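You operate a simulated robot arm through the tools that you are given. There is no shell and no other tool.

You are at the controls of a simulated robot arm. One attempt, no reset.

JOB
Line the count sensor up with the reflector and count the ragged stack.
Fine: free the sensor clamp, slide the sensor till its lamp is green, lock the clamp, then step the belt once. Where these are worked on the way, their far stop is far enough and under half their travel is too little: sensor clamp.

Only the result counts: the job must be done as asked and must still hold three seconds after the hand-in. Knocking over, shifting, dropping, spilling or breaking anything else fails it.

ROBOT AND FRAMES
A 7-joint arm with a fingered hand, fixed in place. Base frame: the origin is on the floor under the middle of its stand, x ahead of it, y to its left, z up; the work surface is at about z = 0.76. Lengths are in m, angles in degrees, forces in N, time in s.
With the tool pointing down near the work surface it reaches from about 0.36 to 0.72 m from the base axis. Its first joint turns from -69.0 to 172.0 degrees. Payload 3.4 kg.
Tool frame: the origin (TCP) lies between the finger pads and is the grasp point; the fingertips stand 0.025 m ahead of it; z points along the fingers, y is the line along which they close. The gripper opens to 0.088 m; its body begins 0.029 m behind the TCP. The gripper is a hand of 4 fingers: y runs from the thumb to the fingers, the wrist lies at [-0.013, -0.097, -0.162] in the tool frame, and closing takes about 1.5 s.
Orientation is told as [roll, pitch, yaw] about the base's x, y, z axes, in that order, counted from this pose: with the fingers straight down and the wrist toward the robot, the tool's x, y and z point along [0, 1, 0], [1, 0, 0] and [0, 0, -1] of the base frame.

CONTROLS
- The arm moves only by the tool play_rows. Its argument "motion" is a list of rows, each a list of 3 entries, a list of its own where there are three numbers: the turn, a rotation vector about the tool's x, y, z in degrees, then the shift along the tool's x, y, z in m, then the finger opening in m, from 0 to 0.088. In form: [[[rx, ry, rz], [tx, ty, tz], claw], ...]. A call has 1 to 20 rows; each row is the pose to reach, as a shift and turn from the pose commanded when the call began, along the tool's axes at that moment. A row lasts 0.2 s, in which the tool goes at most 0.05 m and 8.6 degrees; a call with a longer step from one row to the next is refused whole, and so is a gripper value outside its range. A pose out of reach is approached as far as the arm can. The call stops where the force on the tool passes 40 N (or 10 N more than at its start, if that is more) or the arm is blocked; 0.2 s more then pass. The fingers move at their own pace (about 0.108 m/s each) and stop on an object; they squeeze with about 27 N. The grip force told is the motor's: it shows also when the fingers shut on nothing. Time passes only in rows, and 0.2 s behind the last, so rows that repeat a pose let the fingers close. It gives the time, the measured TCP pose, the force on the tool (base axes), the opening and the grip force at its end, in the units of the frame above (readings bear some noise), with the torque about the TCP (base axes, N m) and any sound that the robot's microphone picked up.
- Cameras (640 x 400 px; columns grow to the right, rows downward): "scene" is fixed at [0.051, 0.4995, 1.5146]; the picture's right is [-0.96, -0.29, 0.00], its down [-0.18, 0.58, -0.79] and it looks along [0.23, -0.76, -0.61] (base axes); focal length 341 px, centre (320, 200). "wrist" rides on the gripper at [0.064, -0.083, -0.098] in the tool frame; the picture's right is [-0.62, 0.37, -0.69], its down [-0.71, -0.63, 0.30] and it looks along [-0.32, 0.68, 0.65] (tool axes); focal length 265 px, centre (320, 200). There is no depth. A picture from a camera that has moved, and an enlarged one, comes with that camera's place and axes in the base frame and with its lens.
- grab_frame(camera): a new picture of that camera. No time passes.
- slide_trunk(by): slides the trunk up (or, below 0, down) by that many m; the arm rides with it, the base frame stays. It gives what a move gives, with no picture.
- set_grasp(shape): the hand has 4 fingers and takes this shape, open, in about a second: jaw (thumb against the fingers, like two jaws); tri (thumb and two fingers); tip (a fingertip pinch); poke (one finger out to press); point (the index stretched); flat (the hand flat); cup (the hand cupped); fist (a fist). The gripper value then closes the fingers along that shape, each until it touches; the sizes above hold for jaw. It gives what a move gives, with no picture.
- close_up(camera, box): a new picture of the part [left, top, right, bottom] of that camera's present view, enlarged. No time passes.
- close_job(): hands the job in; it is judged then, once.

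Nothing tells you positions but the pictures and the camera data. Unless the task says otherwise, let go and move clear before handing in.

The tools are called by a JSON object that holds its "method" and its "body". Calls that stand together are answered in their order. play_rows: Moves the arm, as the interface text tells. Its arguments: {"type":"object","properties":{"motion":{"type":"array"}},"required":["motion"]} The other tools are called the same way: slide_trunk (by) moves the trunk up or down; set_grasp (shape) gives the hand a shape; grab_frame (camera) takes a picture; close_up (camera, box) takes an enlarged picture of a part of a camera's view; close_job () hands the job in.

At the start:

```text
time: 0.0
position: [0.5305, -0.1389, 1.1294]
tool_rot: [0.1, 0.0, 0.0]
force: [-0.1, 0.3, 1.1]
wrist_torque: [-0.01, 0.03, 0.02]
opening: 0.0877
grasp_force: 0.1
shape: jaw
trunk travel left (down, up): [-0.625, 0.215]
```

scene: 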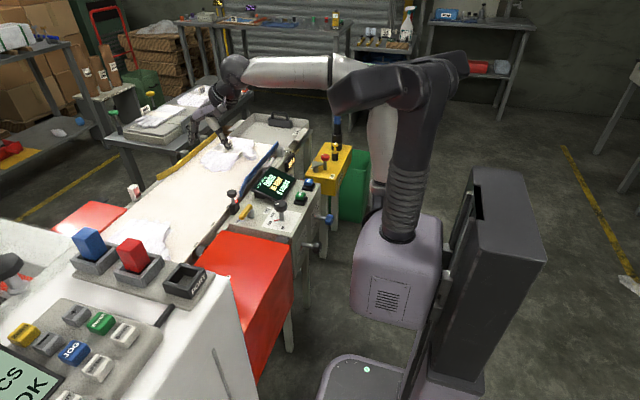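
wrist: 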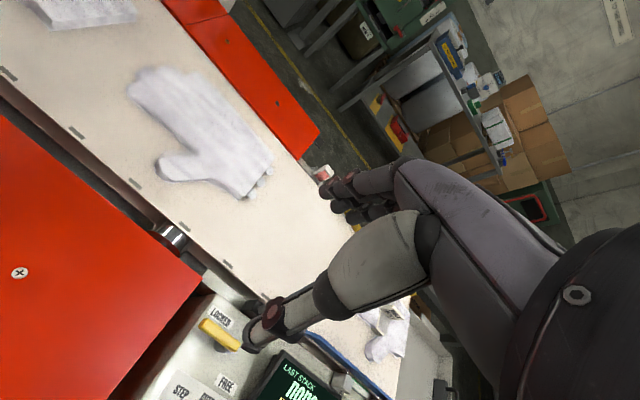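

I see a belt with gloves, and a small console beside it with a yellow lever (LOCKED/FREE), a display and buttons. I'll take closer looks before moving.

{"method": "close_up", "body": {"camera": "scene", "box": [200, 130, 360, 260]}}

{"method": "close_up", "body": {"camera": "wrist", "box": [140, 240, 460, 400]}}

{"method": "close_up", "body": {"camera": "scene", "box": [0, 200, 240, 400]}}

```text
3.08 times, centred on (280, 195) of scene
camera zoom: at [0.051, 0.4995, 1.5146], right [-0.96, -0.29, 0.0], down [-0.18, 0.58, -0.79], along [0.23, -0.76, -0.61], focal length 1050 px, centre (443, 215)
```

zoom: 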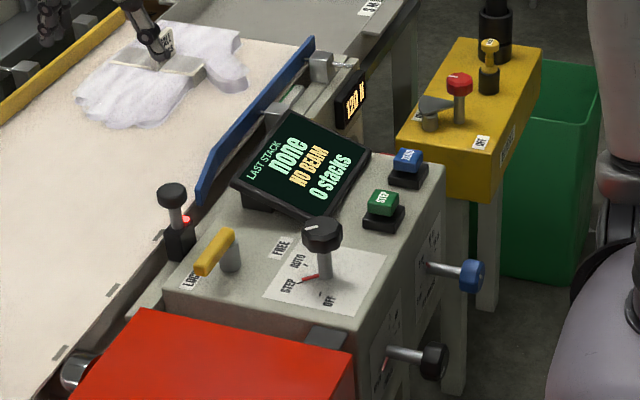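

```text
2.00 times, centred on (300, 320) of wrist
camera zoom: at [0.4481, -0.0746, 1.2277], right [0.37, -0.62, 0.69], down [-0.63, -0.71, -0.3], along [0.68, -0.32, -0.65], focal length 531 px, centre (360, -40)
```

zoom: 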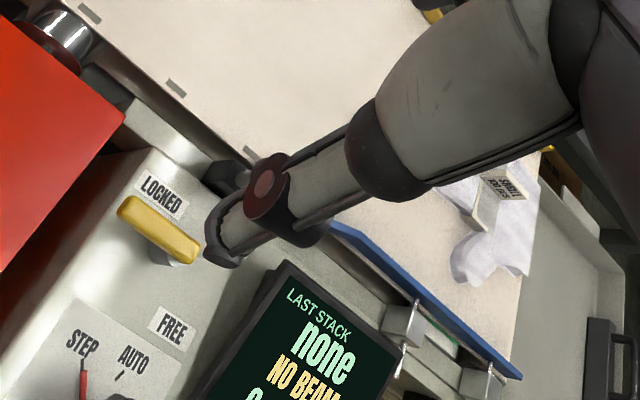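

```text
2.00 times, centred on (120, 300) of scene
camera zoom: at [0.051, 0.4995, 1.5146], right [-0.96, -0.29, 0.0], down [-0.18, 0.58, -0.79], along [0.23, -0.76, -0.61], focal length 683 px, centre (720, 0)
```

zoom: 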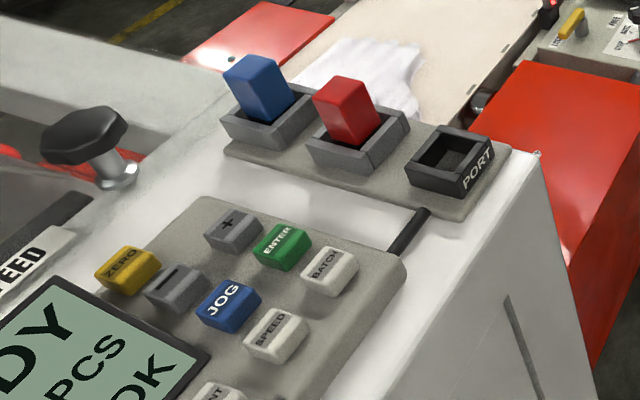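

The console carries a yellow clamp lever (at LOCKED), a small sensor post with a red lamp and a black knob by the belt edge, a mode knob at STEP and a green STEP key. I'll enlarge these to localise them.

{"method": "close_up", "body": {"camera": "scene", "box": [220, 165, 320, 228]}}

{"method": "close_up", "body": {"camera": "scene", "box": [110, 130, 260, 220]}}

{"method": "close_up", "body": {"camera": "scene", "box": [180, 50, 300, 170]}}

```text
6.35 times, centred on (270, 196) of scene
camera zoom: at [0.051, 0.4995, 1.5146], right [-0.96, -0.29, 0.0], down [-0.18, 0.58, -0.79], along [0.23, -0.76, -0.61], focal length 2167 px, centre (638, 222)
```

zoom: 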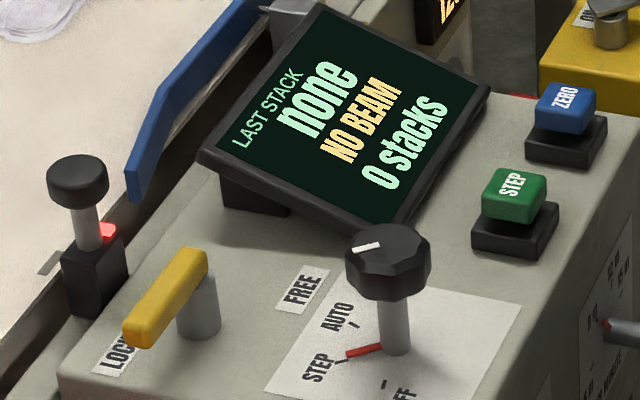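

```text
4.27 times, centred on (185, 175) of scene
camera zoom: at [0.051, 0.4995, 1.5146], right [-0.96, -0.29, 0.0], down [-0.18, 0.58, -0.79], along [0.23, -0.76, -0.61], focal length 1456 px, centre (896, 307)
```

zoom: 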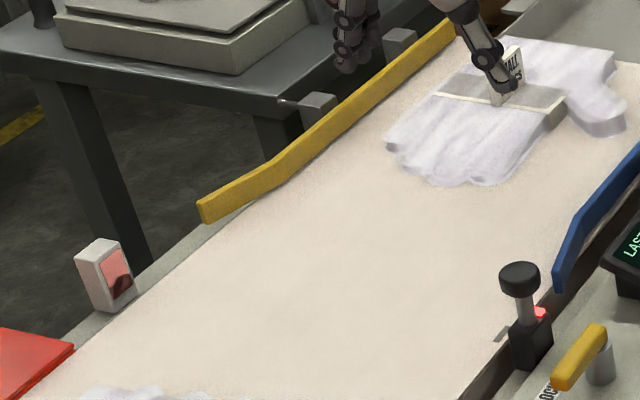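

```text
3.33 times, centred on (240, 110) of scene
camera zoom: at [0.051, 0.4995, 1.5146], right [-0.96, -0.29, 0.0], down [-0.18, 0.58, -0.79], along [0.23, -0.76, -0.61], focal length 1138 px, centre (587, 500)
```

zoom: 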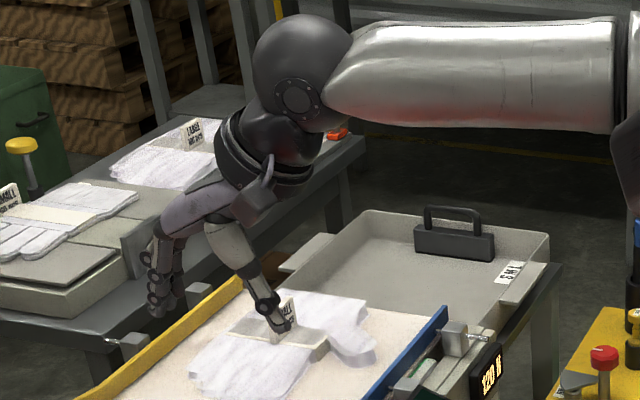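

I have rough positions for the sensor (about 0.57, -0.24), lever (about 0.49, -0.20) and STEP key (about 0.37, -0.33). I'll zoom in from the wrist camera to triangulate.

{"method": "close_up", "body": {"camera": "wrist", "box": [170, 290, 280, 360]}}

{"method": "close_up", "body": {"camera": "wrist", "box": [140, 330, 320, 400]}}

{"method": "close_up", "body": {"camera": "scene", "box": [220, 185, 270, 225]}}

```text
5.71 times, centred on (225, 325) of wrist
camera zoom: at [0.4481, -0.0746, 1.2277], right [0.37, -0.62, 0.69], down [-0.63, -0.71, -0.3], along [0.68, -0.32, -0.65], focal length 1517 px, centre (863, -514)
```

zoom: 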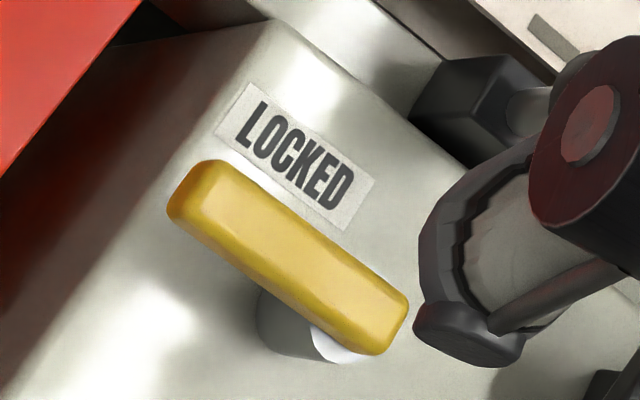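

```text
3.56 times, centred on (230, 365) of wrist
camera zoom: at [0.4481, -0.0746, 1.2277], right [0.37, -0.62, 0.69], down [-0.63, -0.71, -0.3], along [0.68, -0.32, -0.65], focal length 944 px, centre (640, -387)
```

zoom: 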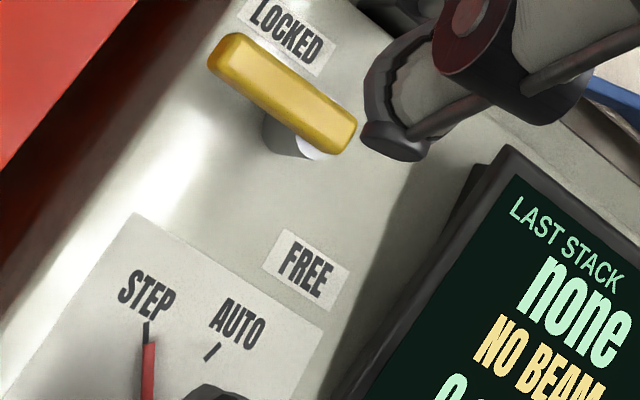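

```text
10.00 times, centred on (245, 205) of scene
camera zoom: at [0.051, 0.4995, 1.5146], right [-0.96, -0.29, 0.0], down [-0.18, 0.58, -0.79], along [0.23, -0.76, -0.61], focal length 3413 px, centre (1070, 150)
```

zoom: 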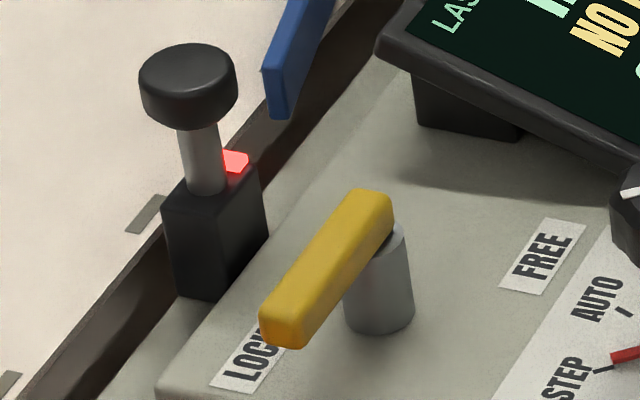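

Triangulated: console top z≈0.755; lever pivot ≈(0.538,-0.285), handle along +y to y≈-0.23, top z≈0.797; FREE label toward -x/-y; STEP key ≈(0.40,-0.415). Next I'll try the poke shape and see how the fingers sit.

{"method": "set_grasp", "body": {"shape": "poke"}}

{"method": "close_up", "body": {"camera": "scene", "box": [170, 40, 290, 160]}}

{"method": "grab_frame", "body": {"camera": "wrist"}}

```text
time: 0.9
position: [0.5307, -0.14, 1.1297]
tool_rot: [0.1, 0.1, 0.1]
force: [0.2, 0.7, 1.1]
wrist_torque: [0.02, 0.0, 0.03]
opening: 0.0
grasp_force: 0.1
shape: poke
trunk travel left (down, up): [-0.625, 0.215]
```

```text
3.33 times, centred on (230, 100) of scene
camera zoom: at [0.051, 0.4995, 1.5146], right [-0.96, -0.29, 0.0], down [-0.18, 0.58, -0.79], along [0.23, -0.76, -0.61], focal length 1138 px, centre (620, 533)
```

zoom: 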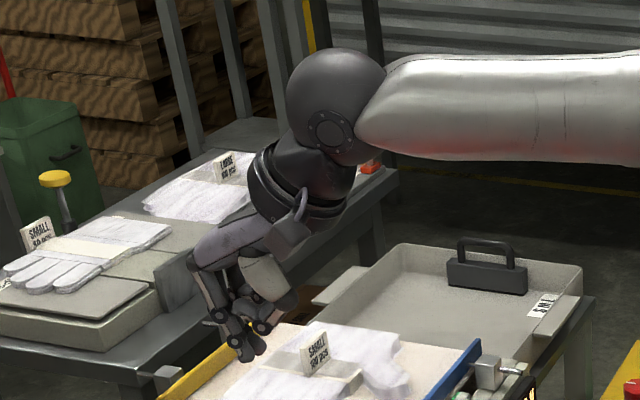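

```text
taken
camera wrist: at [0.4481, -0.0746, 1.2277], right [0.37, -0.62, 0.69], down [-0.63, -0.71, -0.3], along [0.68, -0.32, -0.65], focal length 265 px, centre (320, 200)
```

wrist: 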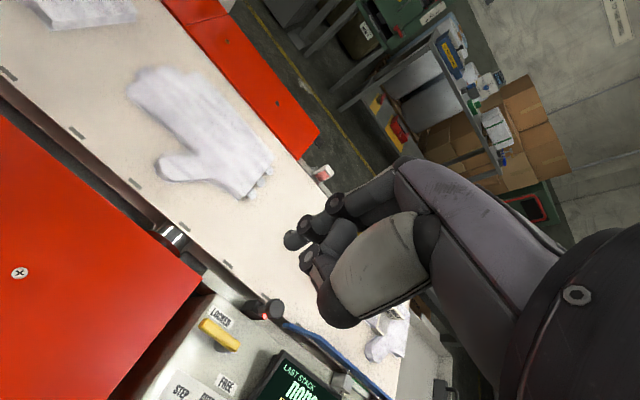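

The poke shape now shows a view of the sensor too. I'll zoom in on the finger and on the sensor.

{"method": "close_up", "body": {"camera": "wrist", "box": [260, 170, 420, 290]}}

{"method": "close_up", "body": {"camera": "scene", "box": [190, 85, 260, 155]}}

{"method": "close_up", "body": {"camera": "wrist", "box": [190, 270, 300, 340]}}

{"method": "close_up", "body": {"camera": "wrist", "box": [140, 290, 360, 400]}}

{"method": "close_up", "body": {"camera": "wrist", "box": [300, 150, 350, 190]}}

```text
3.33 times, centred on (340, 230) of wrist
camera zoom: at [0.4481, -0.0746, 1.2277], right [0.37, -0.62, 0.69], down [-0.63, -0.71, -0.3], along [0.68, -0.32, -0.65], focal length 885 px, centre (253, 100)
```

zoom: 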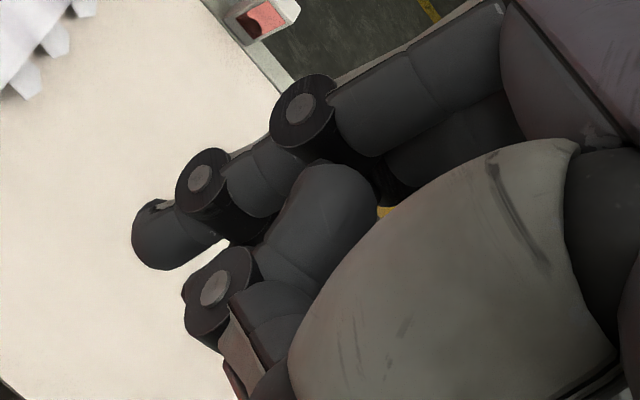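

```text
5.71 times, centred on (225, 120) of scene
camera zoom: at [0.051, 0.4995, 1.5146], right [-0.96, -0.29, 0.0], down [-0.18, 0.58, -0.79], along [0.23, -0.76, -0.61], focal length 1950 px, centre (863, 657)
```

zoom: 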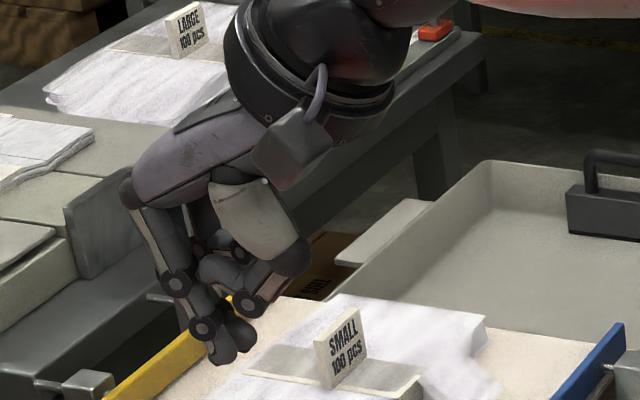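

```text
5.71 times, centred on (245, 305) of wrist
camera zoom: at [0.4481, -0.0746, 1.2277], right [0.37, -0.62, 0.69], down [-0.63, -0.71, -0.3], along [0.68, -0.32, -0.65], focal length 1517 px, centre (749, -400)
```

zoom: 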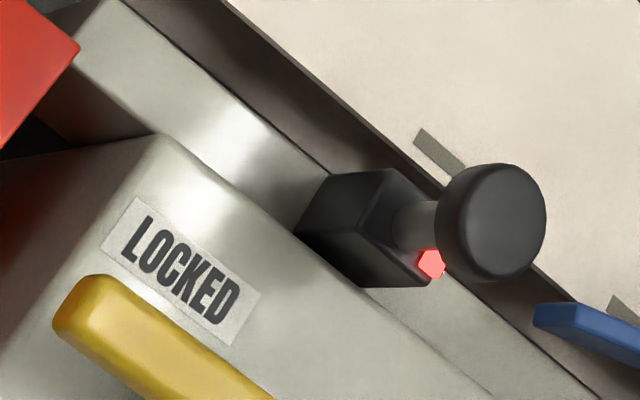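

```text
2.91 times, centred on (250, 345) of wrist
camera zoom: at [0.4481, -0.0746, 1.2277], right [0.37, -0.62, 0.69], down [-0.63, -0.71, -0.3], along [0.68, -0.32, -0.65], focal length 772 px, centre (524, -222)
```

zoom: 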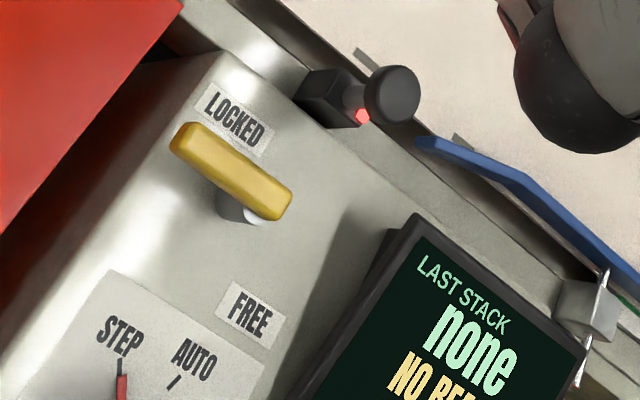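

```text
10.00 times, centred on (325, 170) of wrist
camera zoom: at [0.4481, -0.0746, 1.2277], right [0.37, -0.62, 0.69], down [-0.63, -0.71, -0.3], along [0.68, -0.32, -0.65], focal length 2654 px, centre (270, 500)
```

zoom: 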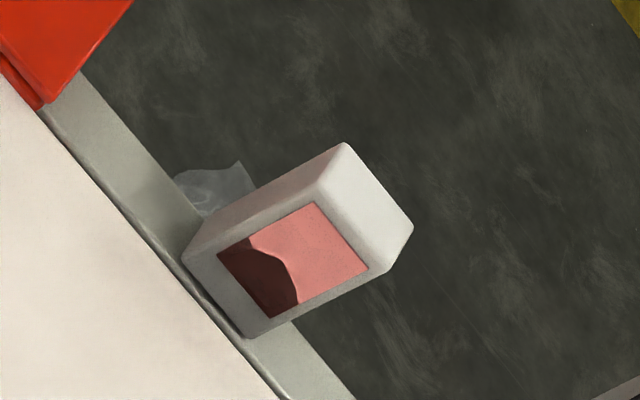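

Knob of the sensor ≈(0.611,-0.308, top 0.828), reflector at y≈-0.26, so the sensor needs to go about +0.048 in y. I'll compare the point shape with poke before choosing.

{"method": "set_grasp", "body": {"shape": "point"}}

{"method": "close_up", "body": {"camera": "scene", "box": [190, 85, 260, 155]}}

{"method": "close_up", "body": {"camera": "wrist", "box": [240, 170, 440, 320]}}

```text
time: 1.8
position: [0.5305, -0.137, 1.1293]
tool_rot: [0.0, 0.0, 0.0]
force: [-0.7, 0.0, -0.1]
wrist_torque: [-0.05, -0.02, -0.02]
opening: 0.0
grasp_force: 0.0
shape: point
trunk travel left (down, up): [-0.625, 0.215]
```

```text
5.71 times, centred on (225, 120) of scene
camera zoom: at [0.051, 0.4995, 1.5146], right [-0.96, -0.29, 0.0], down [-0.18, 0.58, -0.79], along [0.23, -0.76, -0.61], focal length 1950 px, centre (863, 657)
```

zoom: 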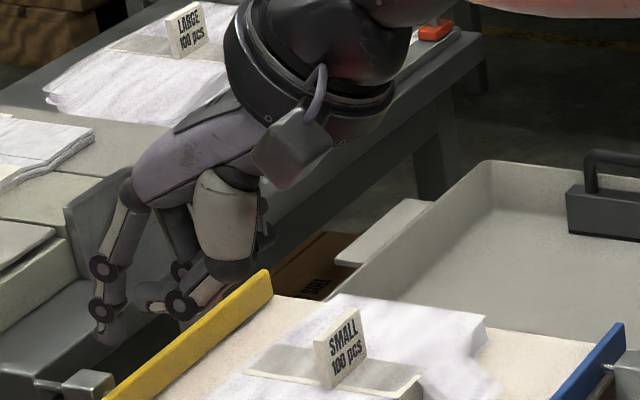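

```text
2.67 times, centred on (340, 245) of wrist
camera zoom: at [0.4481, -0.0746, 1.2277], right [0.37, -0.62, 0.69], down [-0.63, -0.71, -0.3], along [0.68, -0.32, -0.65], focal length 708 px, centre (267, 80)
```

zoom: 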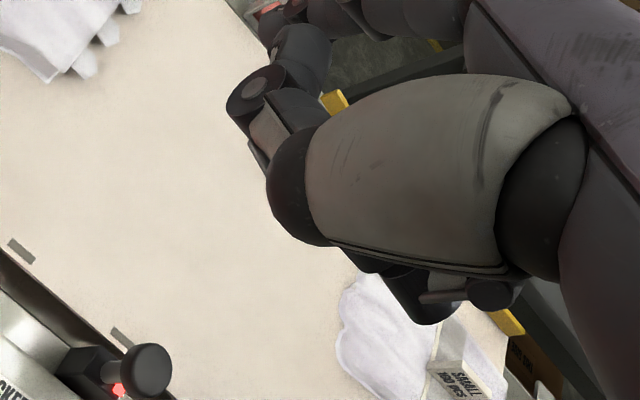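

Point sends the index far forward; poke keeps the tip on the tool axis. I'll go back to poke and inspect the fingers closely to know the clearances.

{"method": "set_grasp", "body": {"shape": "poke"}}

{"method": "close_up", "body": {"camera": "scene", "box": [205, 110, 245, 155]}}

{"method": "close_up", "body": {"camera": "wrist", "box": [270, 180, 370, 290]}}

```text
time: 2.7
position: [0.531, -0.1397, 1.1292]
tool_rot: [0.0, 0.0, -0.1]
force: [0.1, -0.3, -0.1]
wrist_torque: [0.03, 0.01, 0.02]
opening: 0.0002
grasp_force: 0.3
shape: poke
trunk travel left (down, up): [-0.625, 0.215]
```

```text
8.89 times, centred on (225, 132) of scene
camera zoom: at [0.051, 0.4995, 1.5146], right [-0.96, -0.29, 0.0], down [-0.18, 0.58, -0.79], along [0.23, -0.76, -0.61], focal length 3034 px, centre (1164, 800)
```

zoom: 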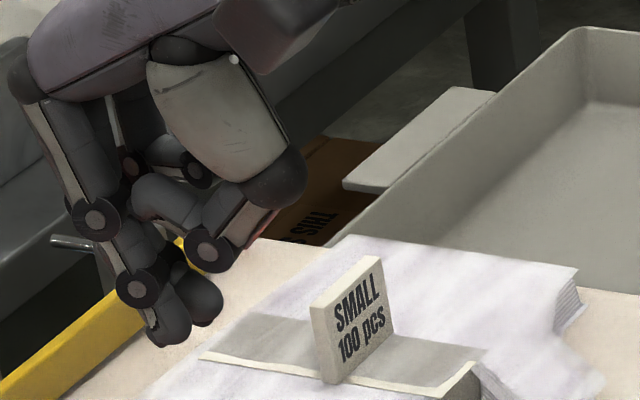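

```text
3.64 times, centred on (320, 235) of wrist
camera zoom: at [0.4481, -0.0746, 1.2277], right [0.37, -0.62, 0.69], down [-0.63, -0.71, -0.3], along [0.68, -0.32, -0.65], focal length 965 px, centre (320, 73)
```

zoom: 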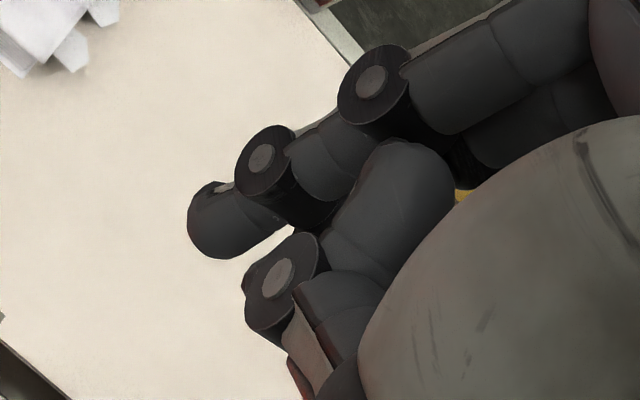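

Poke presents two fingertips side by side about 0.032 m below the TCP, with the thumb tucked just behind. I'll turn the hand to yaw -45° and go above the +x side of the clamp lever's free end, still well clear, then look.

{"method": "play_rows", "body": {"motion": [[[0, 0, 5.625], [-0.0116, 0.0058, 0.0224], 0], [[0, 0, 11.25], [-0.0233, 0.0115, 0.0448], 0], [[0, 0, 16.875], [-0.0349, 0.0173, 0.0671], 0], [[0, 0, 22.5], [-0.0465, 0.023, 0.0895], 0], [[0, 0, 28.125], [-0.0581, 0.0288, 0.1119], 0], [[0, 0, 33.75], [-0.0698, 0.0345, 0.1343], 0], [[0, 0, 39.375], [-0.0814, 0.0403, 0.1566], 0], [[0, 0, 45], [-0.093, 0.046, 0.179], 0], [[0, 0, 45], [-0.093, 0.046, 0.179], 0]]}}

{"method": "grab_frame", "body": {"camera": "scene"}}

{"method": "grab_frame", "body": {"camera": "wrist"}}

```text
time: 4.7
position: [0.5775, -0.2309, 0.9509]
tool_rot: [0.1, 0.0, -45.1]
force: [-0.5, -0.4, -0.5]
wrist_torque: [0.0, -0.01, -0.01]
opening: 0.0
grasp_force: 26.8
shape: jaw
trunk travel left (down, up): [-0.625, 0.215]
```

```text
taken
```

scene: 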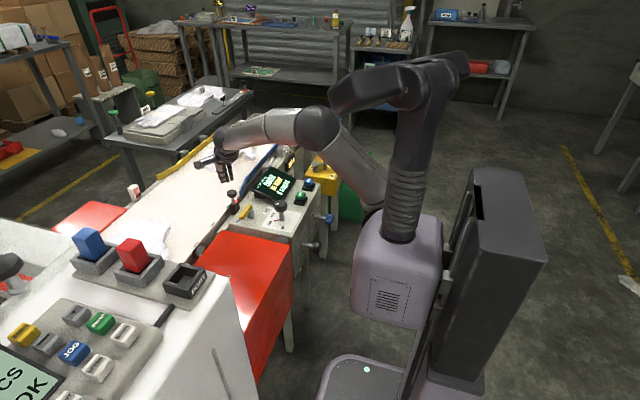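

```text
taken
camera wrist: at [0.5648, -0.127, 1.0504], right [-0.18, -0.7, 0.69], down [-0.95, -0.06, -0.31], along [0.25, -0.71, -0.65], focal length 265 px, centre (320, 200)
```

wrist: 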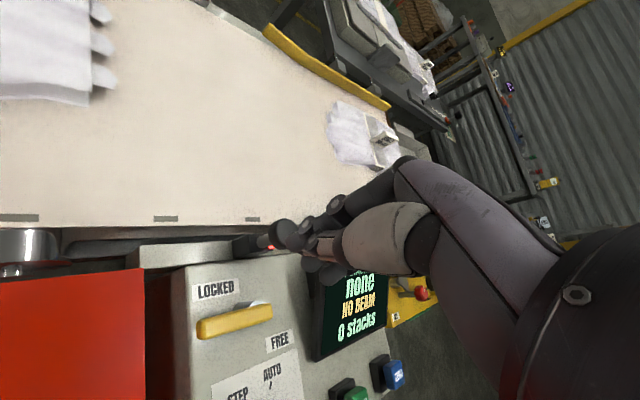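

The hand now reports a closed jaw. I'll look at it closely in both cameras.

{"method": "close_up", "body": {"camera": "wrist", "box": [180, 180, 420, 340]}}

{"method": "close_up", "body": {"camera": "scene", "box": [190, 120, 280, 220]}}

```text
2.50 times, centred on (300, 260) of wrist
camera zoom: at [0.5648, -0.127, 1.0504], right [-0.18, -0.7, 0.69], down [-0.95, -0.06, -0.31], along [0.25, -0.71, -0.65], focal length 664 px, centre (370, 50)
```

zoom: 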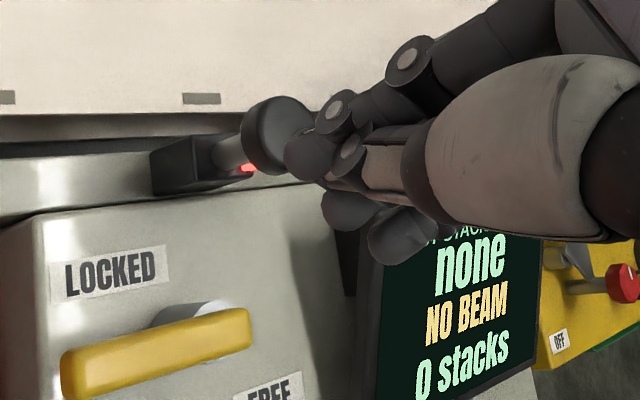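

```text
4.00 times, centred on (235, 170) of scene
camera zoom: at [0.051, 0.4995, 1.5146], right [-0.96, -0.29, 0.0], down [-0.18, 0.58, -0.79], along [0.23, -0.76, -0.61], focal length 1365 px, centre (660, 320)
```

zoom: 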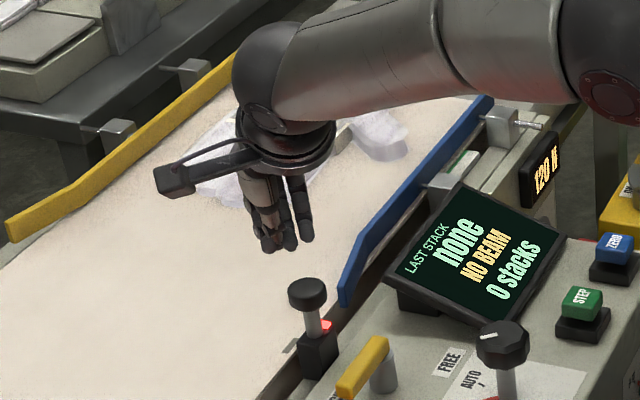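

Commanding a claw value of 0 closed the hand as a jaw. I'll set poke again here (still high, tips ≈0.92) and test with a single row at full opening value.

{"method": "set_grasp", "body": {"shape": "poke"}}

{"method": "play_rows", "body": {"motion": [[[0, 0, 0], [0, 0, 0], 0.088]]}}

{"method": "close_up", "body": {"camera": "scene", "box": [190, 120, 280, 220]}}

{"method": "close_up", "body": {"camera": "wrist", "box": [180, 180, 420, 340]}}

```text
time: 5.6
position: [0.5776, -0.2305, 0.9516]
tool_rot: [0.0, 0.0, -45.1]
force: [0.1, 0.7, -0.7]
wrist_torque: [0.0, -0.03, 0.0]
opening: 0.0
grasp_force: 0.1
shape: poke
trunk travel left (down, up): [-0.625, 0.215]
```

```text
time: 6.0
position: [0.578, -0.2315, 0.951]
tool_rot: [0.0, 0.0, -45.1]
force: [-0.3, 0.2, 0.0]
wrist_torque: [0.04, -0.02, 0.0]
opening: 0.0002
grasp_force: 0.1
shape: poke
trunk travel left (down, up): [-0.625, 0.215]
```

```text
4.00 times, centred on (235, 170) of scene
camera zoom: at [0.051, 0.4995, 1.5146], right [-0.96, -0.29, 0.0], down [-0.18, 0.58, -0.79], along [0.23, -0.76, -0.61], focal length 1365 px, centre (660, 320)
```

zoom: 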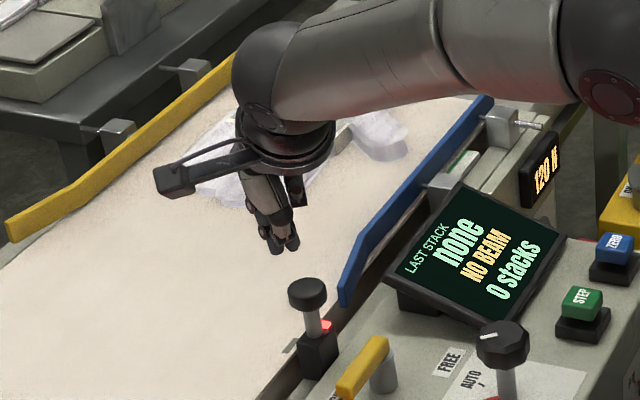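

```text
2.50 times, centred on (300, 260) of wrist
camera zoom: at [0.565, -0.127, 1.0502], right [-0.18, -0.7, 0.69], down [-0.95, -0.06, -0.3], along [0.25, -0.71, -0.65], focal length 664 px, centre (370, 50)
```

zoom: 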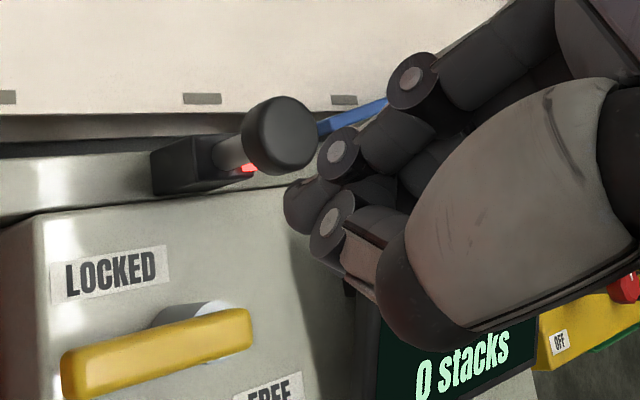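

With the claw value at 0.088 the poke shape stays, and the new view confirms lever (x≈0.536, y −0.225…−0.296) and knob (0.611,−0.307). Now I'll lower straight down beside the lever's end on its +x side.

{"method": "play_rows", "body": {"motion": [[[0, 0, 0], [0, 0, 0.03], 0.088], [[0, 0, 0], [0, 0, 0.06], 0.088], [[0, 0, 0], [0, 0, 0.09], 0.088], [[0, 0, 0], [0, 0, 0.105], 0.088], [[0, 0, 0], [0, 0, 0.12], 0.088], [[0, 0, 0], [0, 0, 0.12], 0.088]]}}

{"method": "close_up", "body": {"camera": "scene", "box": [210, 140, 290, 230]}}

{"method": "grab_frame", "body": {"camera": "wrist"}}

```text
time: 7.4
position: [0.5761, -0.2318, 0.8305]
tool_rot: [0.0, 0.1, -45.0]
force: [0.2, -0.3, -0.6]
wrist_torque: [-0.02, 0.0, 0.03]
opening: 0.0
grasp_force: 0.1
shape: poke
trunk travel left (down, up): [-0.625, 0.215]
```

```text
4.44 times, centred on (250, 185) of scene
camera zoom: at [0.051, 0.4995, 1.5146], right [-0.96, -0.29, 0.0], down [-0.18, 0.58, -0.79], along [0.23, -0.76, -0.61], focal length 1517 px, centre (631, 267)
```

zoom: 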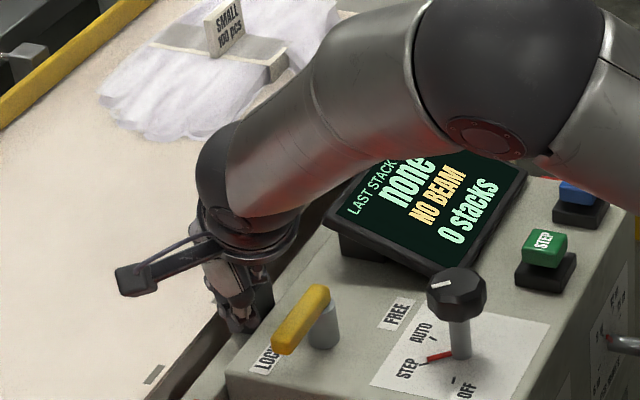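

```text
taken
camera wrist: at [0.5631, -0.127, 0.9296], right [-0.18, -0.7, 0.69], down [-0.95, -0.06, -0.3], along [0.25, -0.71, -0.65], focal length 265 px, centre (320, 200)
```

wrist: 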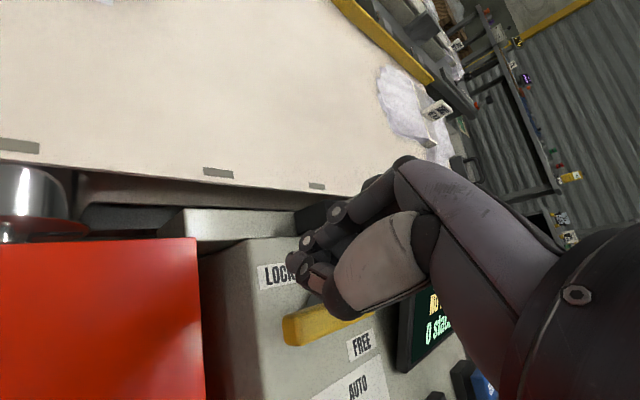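

The hand is beside the lever end. I'll zoom in for fingertip and lever clearance.

{"method": "close_up", "body": {"camera": "wrist", "box": [240, 170, 440, 350]}}

{"method": "close_up", "body": {"camera": "scene", "box": [225, 180, 275, 225]}}

```text
2.22 times, centred on (340, 260) of wrist
camera zoom: at [0.5631, -0.127, 0.9296], right [-0.18, -0.7, 0.69], down [-0.95, -0.06, -0.3], along [0.25, -0.71, -0.65], focal length 590 px, centre (276, 67)
```

zoom: 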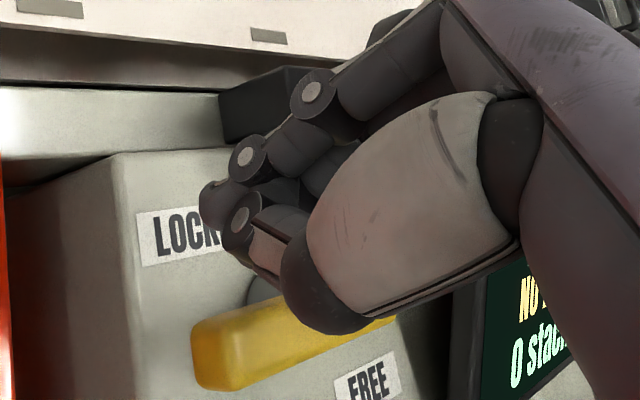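

```text
8.89 times, centred on (250, 202) of scene
camera zoom: at [0.051, 0.4995, 1.5146], right [-0.96, -0.29, 0.0], down [-0.18, 0.58, -0.79], along [0.23, -0.76, -0.61], focal length 3034 px, centre (942, 178)
```

zoom: 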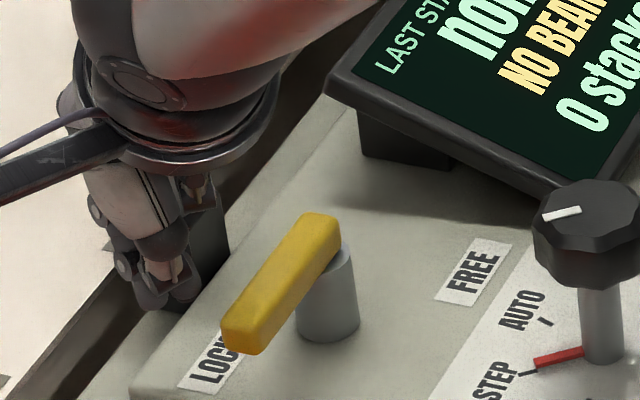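

Fingertips sit at z≈0.798 beside the lever, clear of it. Next I'll drop ~18 mm more and start sweeping the lever end toward −x along its arc, stopping halfway to check.

{"method": "play_rows", "body": {"motion": [[[0, 0, 0], [0, 0, 0.01], 0.088], [[0, 0, 0], [0, 0, 0.0185], 0.088], [[0, 0, 0], [-0.0044, -0.004, 0.0185], 0.088], [[0, 0, 0], [-0.0087, -0.0081, 0.0185], 0.088], [[0, 0, 0], [-0.0111, -0.013, 0.0185], 0.088], [[0, 0, 0], [-0.0136, -0.0179, 0.0185], 0.088], [[0, 0, 0], [-0.0173, -0.022, 0.0185], 0.088], [[0, 0, 0], [-0.0211, -0.026, 0.0185], 0.088]]}}

{"method": "close_up", "body": {"camera": "scene", "box": [225, 180, 275, 225]}}

{"method": "close_up", "body": {"camera": "wrist", "box": [240, 170, 440, 350]}}

```text
time: 9.2
position: [0.5396, -0.2344, 0.8061]
tool_rot: [0.0, 0.8, -46.2]
force: [4.5, 4.6, 8.7]
wrist_torque: [-0.34, 0.1, 0.15]
opening: 0.0
grasp_force: 0.0
shape: poke
trunk travel left (down, up): [-0.625, 0.215]
```

```text
8.89 times, centred on (250, 202) of scene
camera zoom: at [0.051, 0.4995, 1.5146], right [-0.96, -0.29, 0.0], down [-0.18, 0.58, -0.79], along [0.23, -0.76, -0.61], focal length 3034 px, centre (942, 178)
```

zoom: 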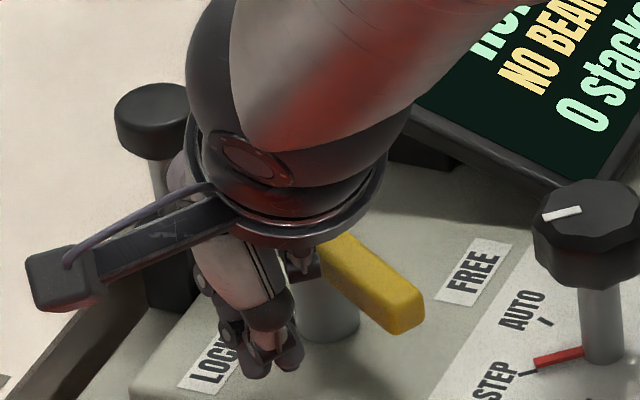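

```text
2.22 times, centred on (340, 260) of wrist
camera zoom: at [0.5298, -0.1302, 0.9054], right [-0.18, -0.7, 0.69], down [-0.96, -0.04, -0.29], along [0.23, -0.71, -0.66], focal length 590 px, centre (276, 67)
```

zoom: 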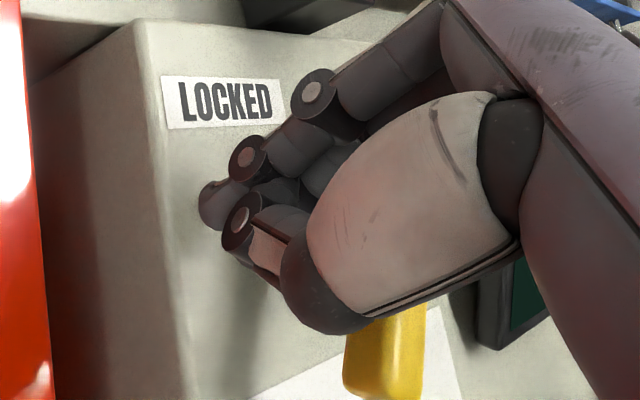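

The lever has already swung to about halfway (pointing −x/+y), with only ~10 N on the tool. I'll continue the arc toward the FREE stop.

{"method": "play_rows", "body": {"motion": [[[0, 0, 0], [-0.0046, -0.003, -0.002], 0.088], [[0, 0, 0], [-0.0092, -0.006, -0.003], 0.088], [[0, 0, 0], [-0.0144, -0.0077, -0.003], 0.088], [[0, 0, 0], [-0.0196, -0.0094, -0.003], 0.088], [[0, 0, 0], [-0.0251, -0.0097, -0.003], 0.088], [[0, 0, 0], [-0.0306, -0.0099, -0.003], 0.088]]}}

{"method": "close_up", "body": {"camera": "scene", "box": [225, 180, 275, 225]}}

{"method": "close_up", "body": {"camera": "wrist", "box": [240, 170, 440, 350]}}

```text
time: 10.6
position: [0.5112, -0.2468, 0.8085]
tool_rot: [-0.1, 1.0, -45.8]
force: [-0.5, 0.1, 0.9]
wrist_torque: [0.02, 0.04, 0.0]
opening: 0.0002
grasp_force: 0.0
shape: poke
trunk travel left (down, up): [-0.625, 0.215]
```

```text
8.89 times, centred on (250, 202) of scene
camera zoom: at [0.051, 0.4995, 1.5146], right [-0.96, -0.29, 0.0], down [-0.18, 0.58, -0.79], along [0.23, -0.76, -0.61], focal length 3034 px, centre (942, 178)
```

zoom: 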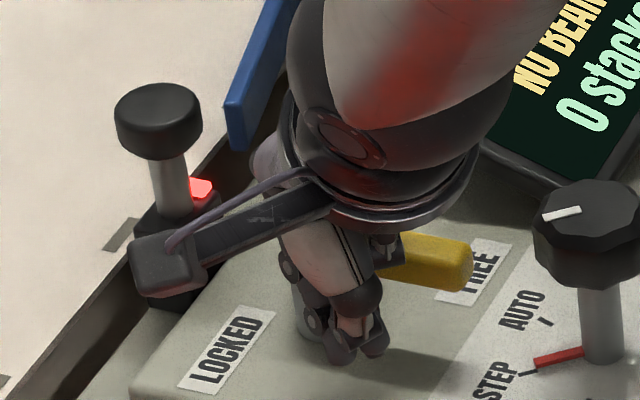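

```text
2.22 times, centred on (340, 260) of wrist
camera zoom: at [0.5014, -0.143, 0.9083], right [-0.18, -0.7, 0.69], down [-0.96, -0.04, -0.29], along [0.23, -0.71, -0.66], focal length 590 px, centre (276, 67)
```

zoom: 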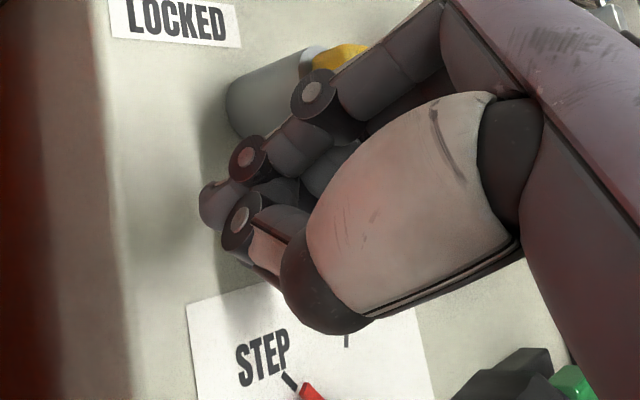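

The lever now points about −x beside FREE and the tool feels no load. I'll push a little further to make sure it rests on its far stop.

{"method": "play_rows", "body": {"motion": [[[0, 0, 0], [-0.0054, 0.0012, 0], 0.088], [[0, 0, 0], [-0.0107, 0.0023, 0], 0.088], [[0, 0, 0], [-0.014, 0.004, 0], 0.088], [[0, 0, 0], [-0.0172, 0.0057, 0], 0.088]]}}

{"method": "close_up", "body": {"camera": "scene", "box": [225, 180, 275, 225]}}

```text
time: 11.6
position: [0.5072, -0.2577, 0.8156]
tool_rot: [0.1, -0.2, -44.8]
force: [2.3, 5.6, 4.0]
wrist_torque: [-0.06, 0.0, 0.01]
opening: 0.0
grasp_force: 0.0
shape: poke
trunk travel left (down, up): [-0.625, 0.215]
```

```text
8.89 times, centred on (250, 202) of scene
camera zoom: at [0.051, 0.4995, 1.5146], right [-0.96, -0.29, 0.0], down [-0.18, 0.58, -0.79], along [0.23, -0.76, -0.61], focal length 3034 px, centre (942, 178)
```

zoom: 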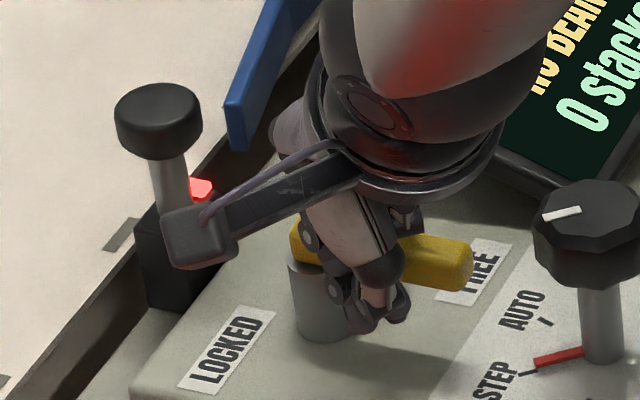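

The lever didn't turn further and resists, so it's at the FREE stop. I'll back off in +y and rise, then look at the console.

{"method": "play_rows", "body": {"motion": [[[0, 0, 0], [0.007, -0.007, 0], 0.088], [[0, 0, 0], [0.0141, -0.0141, 0], 0.088], [[0, 0, 0], [0.0141, -0.0141, -0.03], 0.088], [[0, 0, 0], [0.0141, -0.0141, -0.07], 0.088], [[0, 0, 0], [0.0141, -0.0141, -0.11], 0.088], [[0, 0, 0], [0.0141, -0.0141, -0.14], 0.088]]}}

{"method": "close_up", "body": {"camera": "scene", "box": [215, 150, 325, 230]}}

{"method": "grab_frame", "body": {"camera": "wrist"}}

```text
time: 13.0
position: [0.505, -0.2416, 0.9541]
tool_rot: [0.7, 1.0, -45.8]
force: [0.2, -0.1, 0.1]
wrist_torque: [0.0, 0.0, 0.04]
opening: 0.0001
grasp_force: 0.1
shape: poke
trunk travel left (down, up): [-0.625, 0.215]
```

```text
5.00 times, centred on (270, 190) of scene
camera zoom: at [0.051, 0.4995, 1.5146], right [-0.96, -0.29, 0.0], down [-0.18, 0.58, -0.79], along [0.23, -0.76, -0.61], focal length 1706 px, centre (570, 250)
```

zoom: 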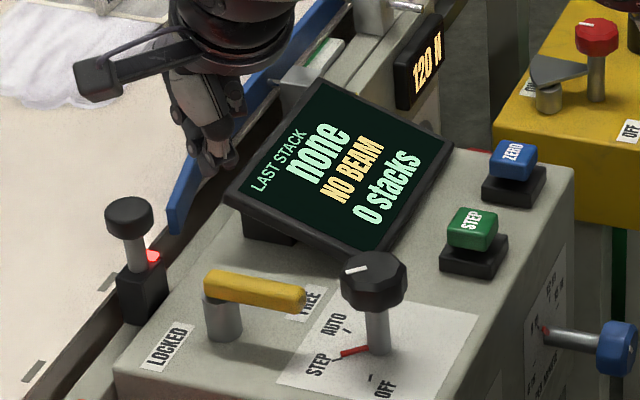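

```text
taken
camera wrist: at [0.4939, -0.1384, 1.0542], right [-0.18, -0.71, 0.68], down [-0.95, -0.04, -0.3], along [0.24, -0.7, -0.67], focal length 265 px, centre (320, 200)
```

wrist: 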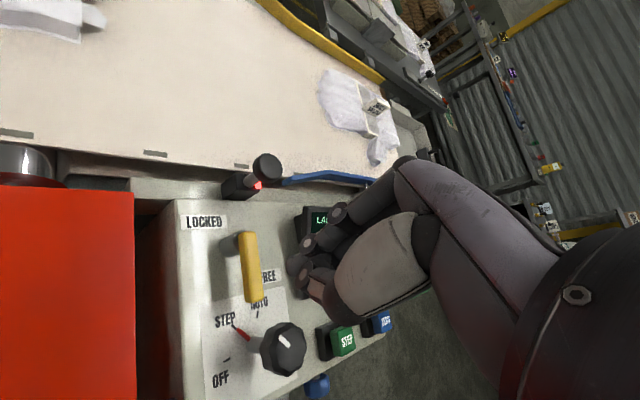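

The lever is at FREE. Now I'll switch to jaw, turn back to yaw 0 and go above the sensor knob (0.611, −0.308) to grasp it along x.

{"method": "set_grasp", "body": {"shape": "jaw"}}

{"method": "play_rows", "body": {"motion": [[[0, 0, -5.625], [0.0032, 0.0152, 0], 0.07], [[0, 0, -11.25], [0.0064, 0.0304, 0], 0.07], [[0, 0, -16.875], [0.0096, 0.0456, 0.005], 0.07], [[0, 0, -22.5], [0.0128, 0.0608, 0.01], 0.07], [[0, 0, -28.125], [0.0159, 0.076, 0.02], 0.07], [[0, 0, -33.75], [0.0191, 0.0912, 0.03], 0.07], [[0, 0, -39.375], [0.0223, 0.1064, 0.04], 0.07], [[0, 0, -45], [0.0255, 0.1216, 0.0545], 0.07], [[0, 0, -45], [0.0255, 0.1216, 0.0545], 0.07]]}}

{"method": "grab_frame", "body": {"camera": "wrist"}}

{"method": "close_up", "body": {"camera": "scene", "box": [200, 130, 300, 220]}}

```text
time: 13.9
position: [0.506, -0.2384, 0.9543]
tool_rot: [0.8, 0.7, -45.4]
force: [-1.4, -0.1, 0.1]
wrist_torque: [0.01, 0.02, 0.0]
opening: 0.0876
grasp_force: 0.1
shape: jaw
trunk travel left (down, up): [-0.625, 0.215]
```

```text
time: 15.9
position: [0.6097, -0.306, 0.8993]
tool_rot: [0.0, 0.1, 0.0]
force: [0.5, 0.3, -0.9]
wrist_torque: [-0.03, -0.03, 0.02]
opening: 0.0702
grasp_force: 0.0
shape: jaw
trunk travel left (down, up): [-0.625, 0.215]
```

```text
taken
camera wrist: at [0.5277, -0.2415, 0.9978], right [0.37, -0.62, 0.69], down [-0.63, -0.72, -0.3], along [0.68, -0.32, -0.65], focal length 265 px, centre (320, 200)
```

wrist: 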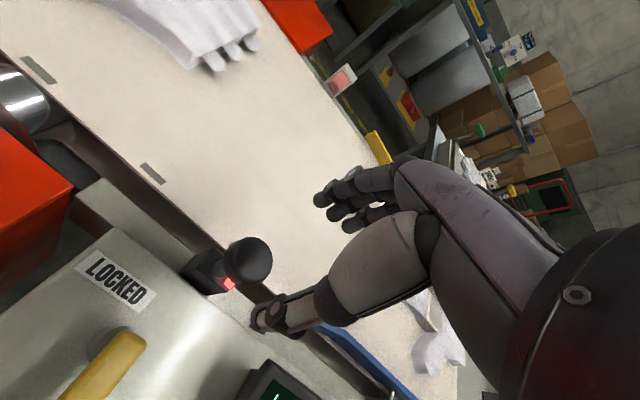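

```text
4.44 times, centred on (250, 175) of scene
camera zoom: at [0.051, 0.4995, 1.5146], right [-0.96, -0.29, 0.0], down [-0.18, 0.58, -0.79], along [0.23, -0.76, -0.61], focal length 1517 px, centre (631, 311)
```

zoom: 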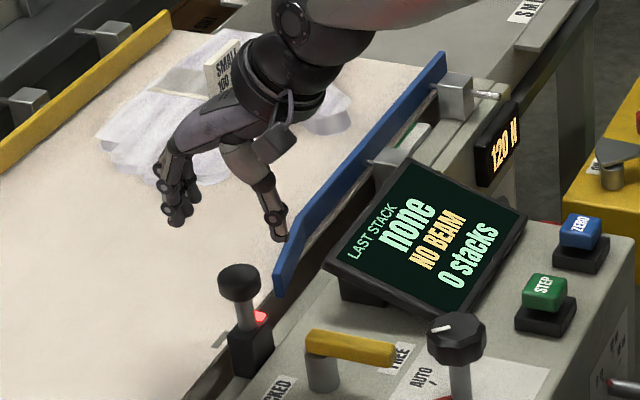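

Knob lies directly under the TCP. In jaw, the ring finger would come close to the blue guide, so I'll check the two-finger tip pinch instead.

{"method": "set_grasp", "body": {"shape": "tip"}}

{"method": "close_up", "body": {"camera": "wrist", "box": [180, 140, 440, 360]}}

{"method": "close_up", "body": {"camera": "scene", "box": [220, 145, 290, 215]}}

```text
time: 16.8
position: [0.6103, -0.3063, 0.8998]
tool_rot: [0.0, 0.0, 0.0]
force: [0.1, 0.4, 0.3]
wrist_torque: [0.0, 0.0, -0.05]
opening: 0.0882
grasp_force: 0.1
shape: tip
trunk travel left (down, up): [-0.625, 0.215]
```

```text
1.82 times, centred on (310, 250) of wrist
camera zoom: at [0.528, -0.2417, 0.9977], right [0.37, -0.62, 0.69], down [-0.63, -0.71, -0.3], along [0.68, -0.32, -0.65], focal length 483 px, centre (338, 109)
```

zoom: 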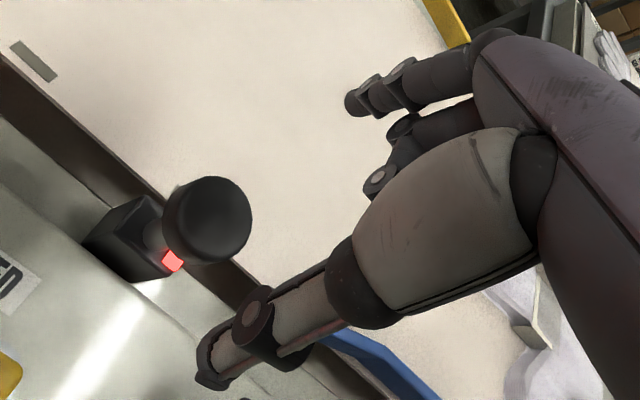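

```text
5.71 times, centred on (255, 180) of scene
camera zoom: at [0.051, 0.4995, 1.5146], right [-0.96, -0.29, 0.0], down [-0.18, 0.58, -0.79], along [0.23, -0.76, -0.61], focal length 1950 px, centre (691, 314)
```

zoom: 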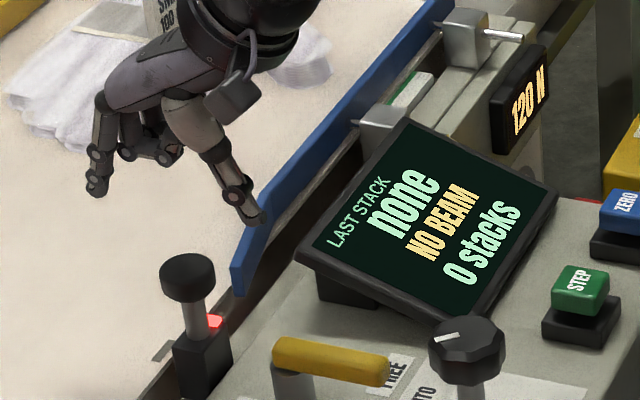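

Tip pinch uses just thumb and index, both near the knob's line. I'll descend partway with the opening at 0.07 and check.

{"method": "play_rows", "body": {"motion": [[[0, 0, 0], [0.002, 0, 0.015], 0.07], [[0, 0, 0], [0.004, -0.001, 0.03], 0.07], [[0, 0, 0], [0.004, -0.001, 0.04], 0.07], [[0, 0, 0], [0.004, -0.001, 0.04], 0.07]]}}

{"method": "close_up", "body": {"camera": "wrist", "box": [180, 140, 440, 360]}}

{"method": "close_up", "body": {"camera": "scene", "box": [220, 145, 290, 215]}}

```text
time: 17.8
position: [0.6101, -0.3026, 0.8609]
tool_rot: [-0.1, 0.1, 0.1]
force: [-0.2, -0.4, 0.7]
wrist_torque: [-0.03, -0.05, 0.0]
opening: 0.0701
grasp_force: 0.1
shape: tip
trunk travel left (down, up): [-0.625, 0.215]
```

```text
1.82 times, centred on (310, 250) of wrist
camera zoom: at [0.5267, -0.2379, 0.9582], right [0.37, -0.62, 0.69], down [-0.63, -0.71, -0.3], along [0.68, -0.32, -0.65], focal length 483 px, centre (338, 109)
```

zoom: 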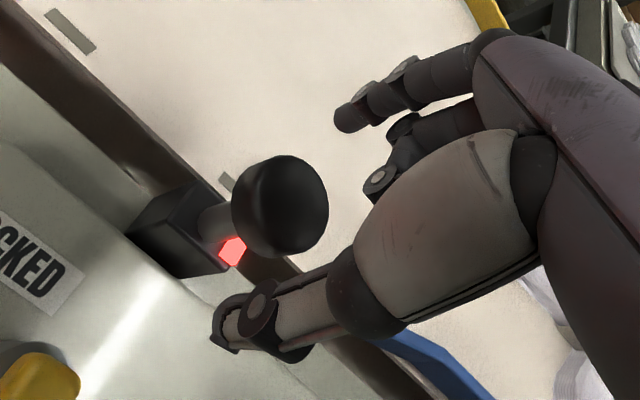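

```text
5.71 times, centred on (255, 180) of scene
camera zoom: at [0.051, 0.4995, 1.5146], right [-0.96, -0.29, 0.0], down [-0.18, 0.58, -0.79], along [0.23, -0.76, -0.61], focal length 1950 px, centre (691, 314)
```

zoom: 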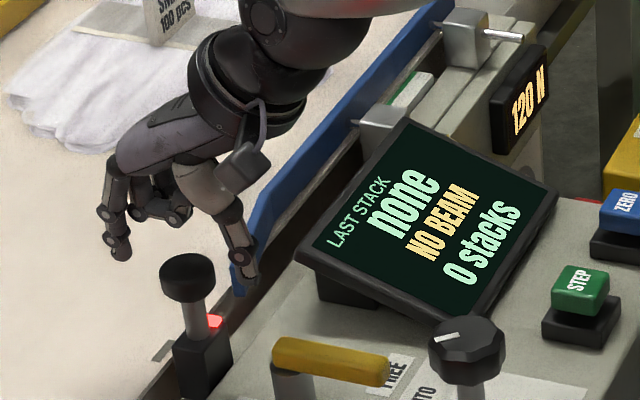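

The thumb tip hangs lower than the index (≈0.041 vs 0.023 m below TCP), so I'll stop at TCP z≈0.832 to keep it off the block, then close on the knob.

{"method": "play_rows", "body": {"motion": [[[0, 0, 0], [0, 0, 0.012], 0.07], [[0, 0, 0], [0, 0, 0.022], 0.07], [[0, 0, 0], [0, 0, 0.029], 0.07], [[0, 0, 0], [0, 0, 0.029], 0.07]]}}

{"method": "close_up", "body": {"camera": "wrist", "box": [180, 140, 440, 360]}}

{"method": "close_up", "body": {"camera": "scene", "box": [220, 165, 270, 215]}}

```text
time: 18.8
position: [0.6085, -0.3035, 0.833]
tool_rot: [-0.1, -0.3, 0.0]
force: [4.5, 0.5, 13.0]
wrist_torque: [-0.1, -0.06, 0.05]
opening: 0.0701
grasp_force: 0.2
shape: tip
trunk travel left (down, up): [-0.625, 0.215]
```

```text
1.82 times, centred on (310, 250) of wrist
camera zoom: at [0.5266, -0.2378, 0.9309], right [0.36, -0.62, 0.7], down [-0.63, -0.71, -0.31], along [0.69, -0.33, -0.65], focal length 483 px, centre (338, 109)
```

zoom: 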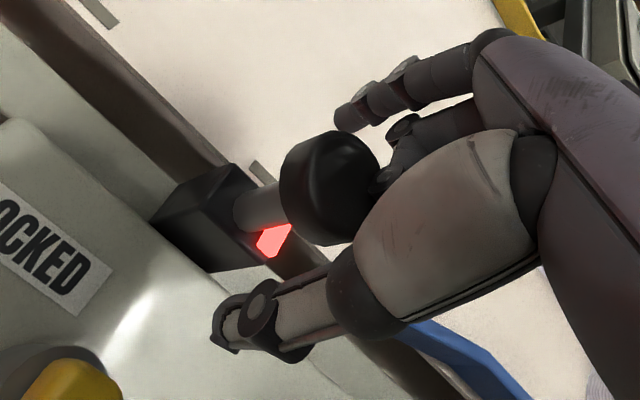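

```text
8.00 times, centred on (245, 190) of scene
camera zoom: at [0.051, 0.4995, 1.5146], right [-0.96, -0.29, 0.0], down [-0.18, 0.58, -0.79], along [0.23, -0.76, -0.61], focal length 2730 px, centre (920, 280)
```

zoom: 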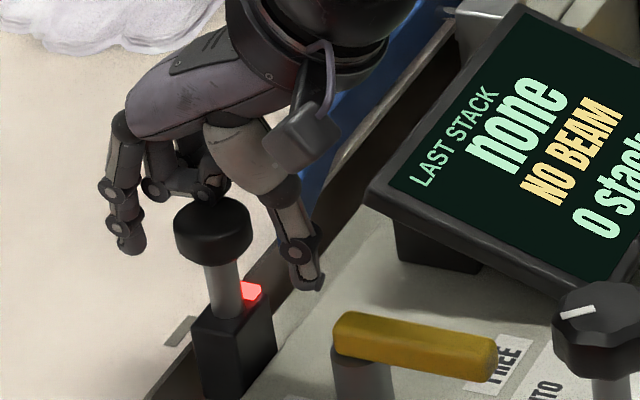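

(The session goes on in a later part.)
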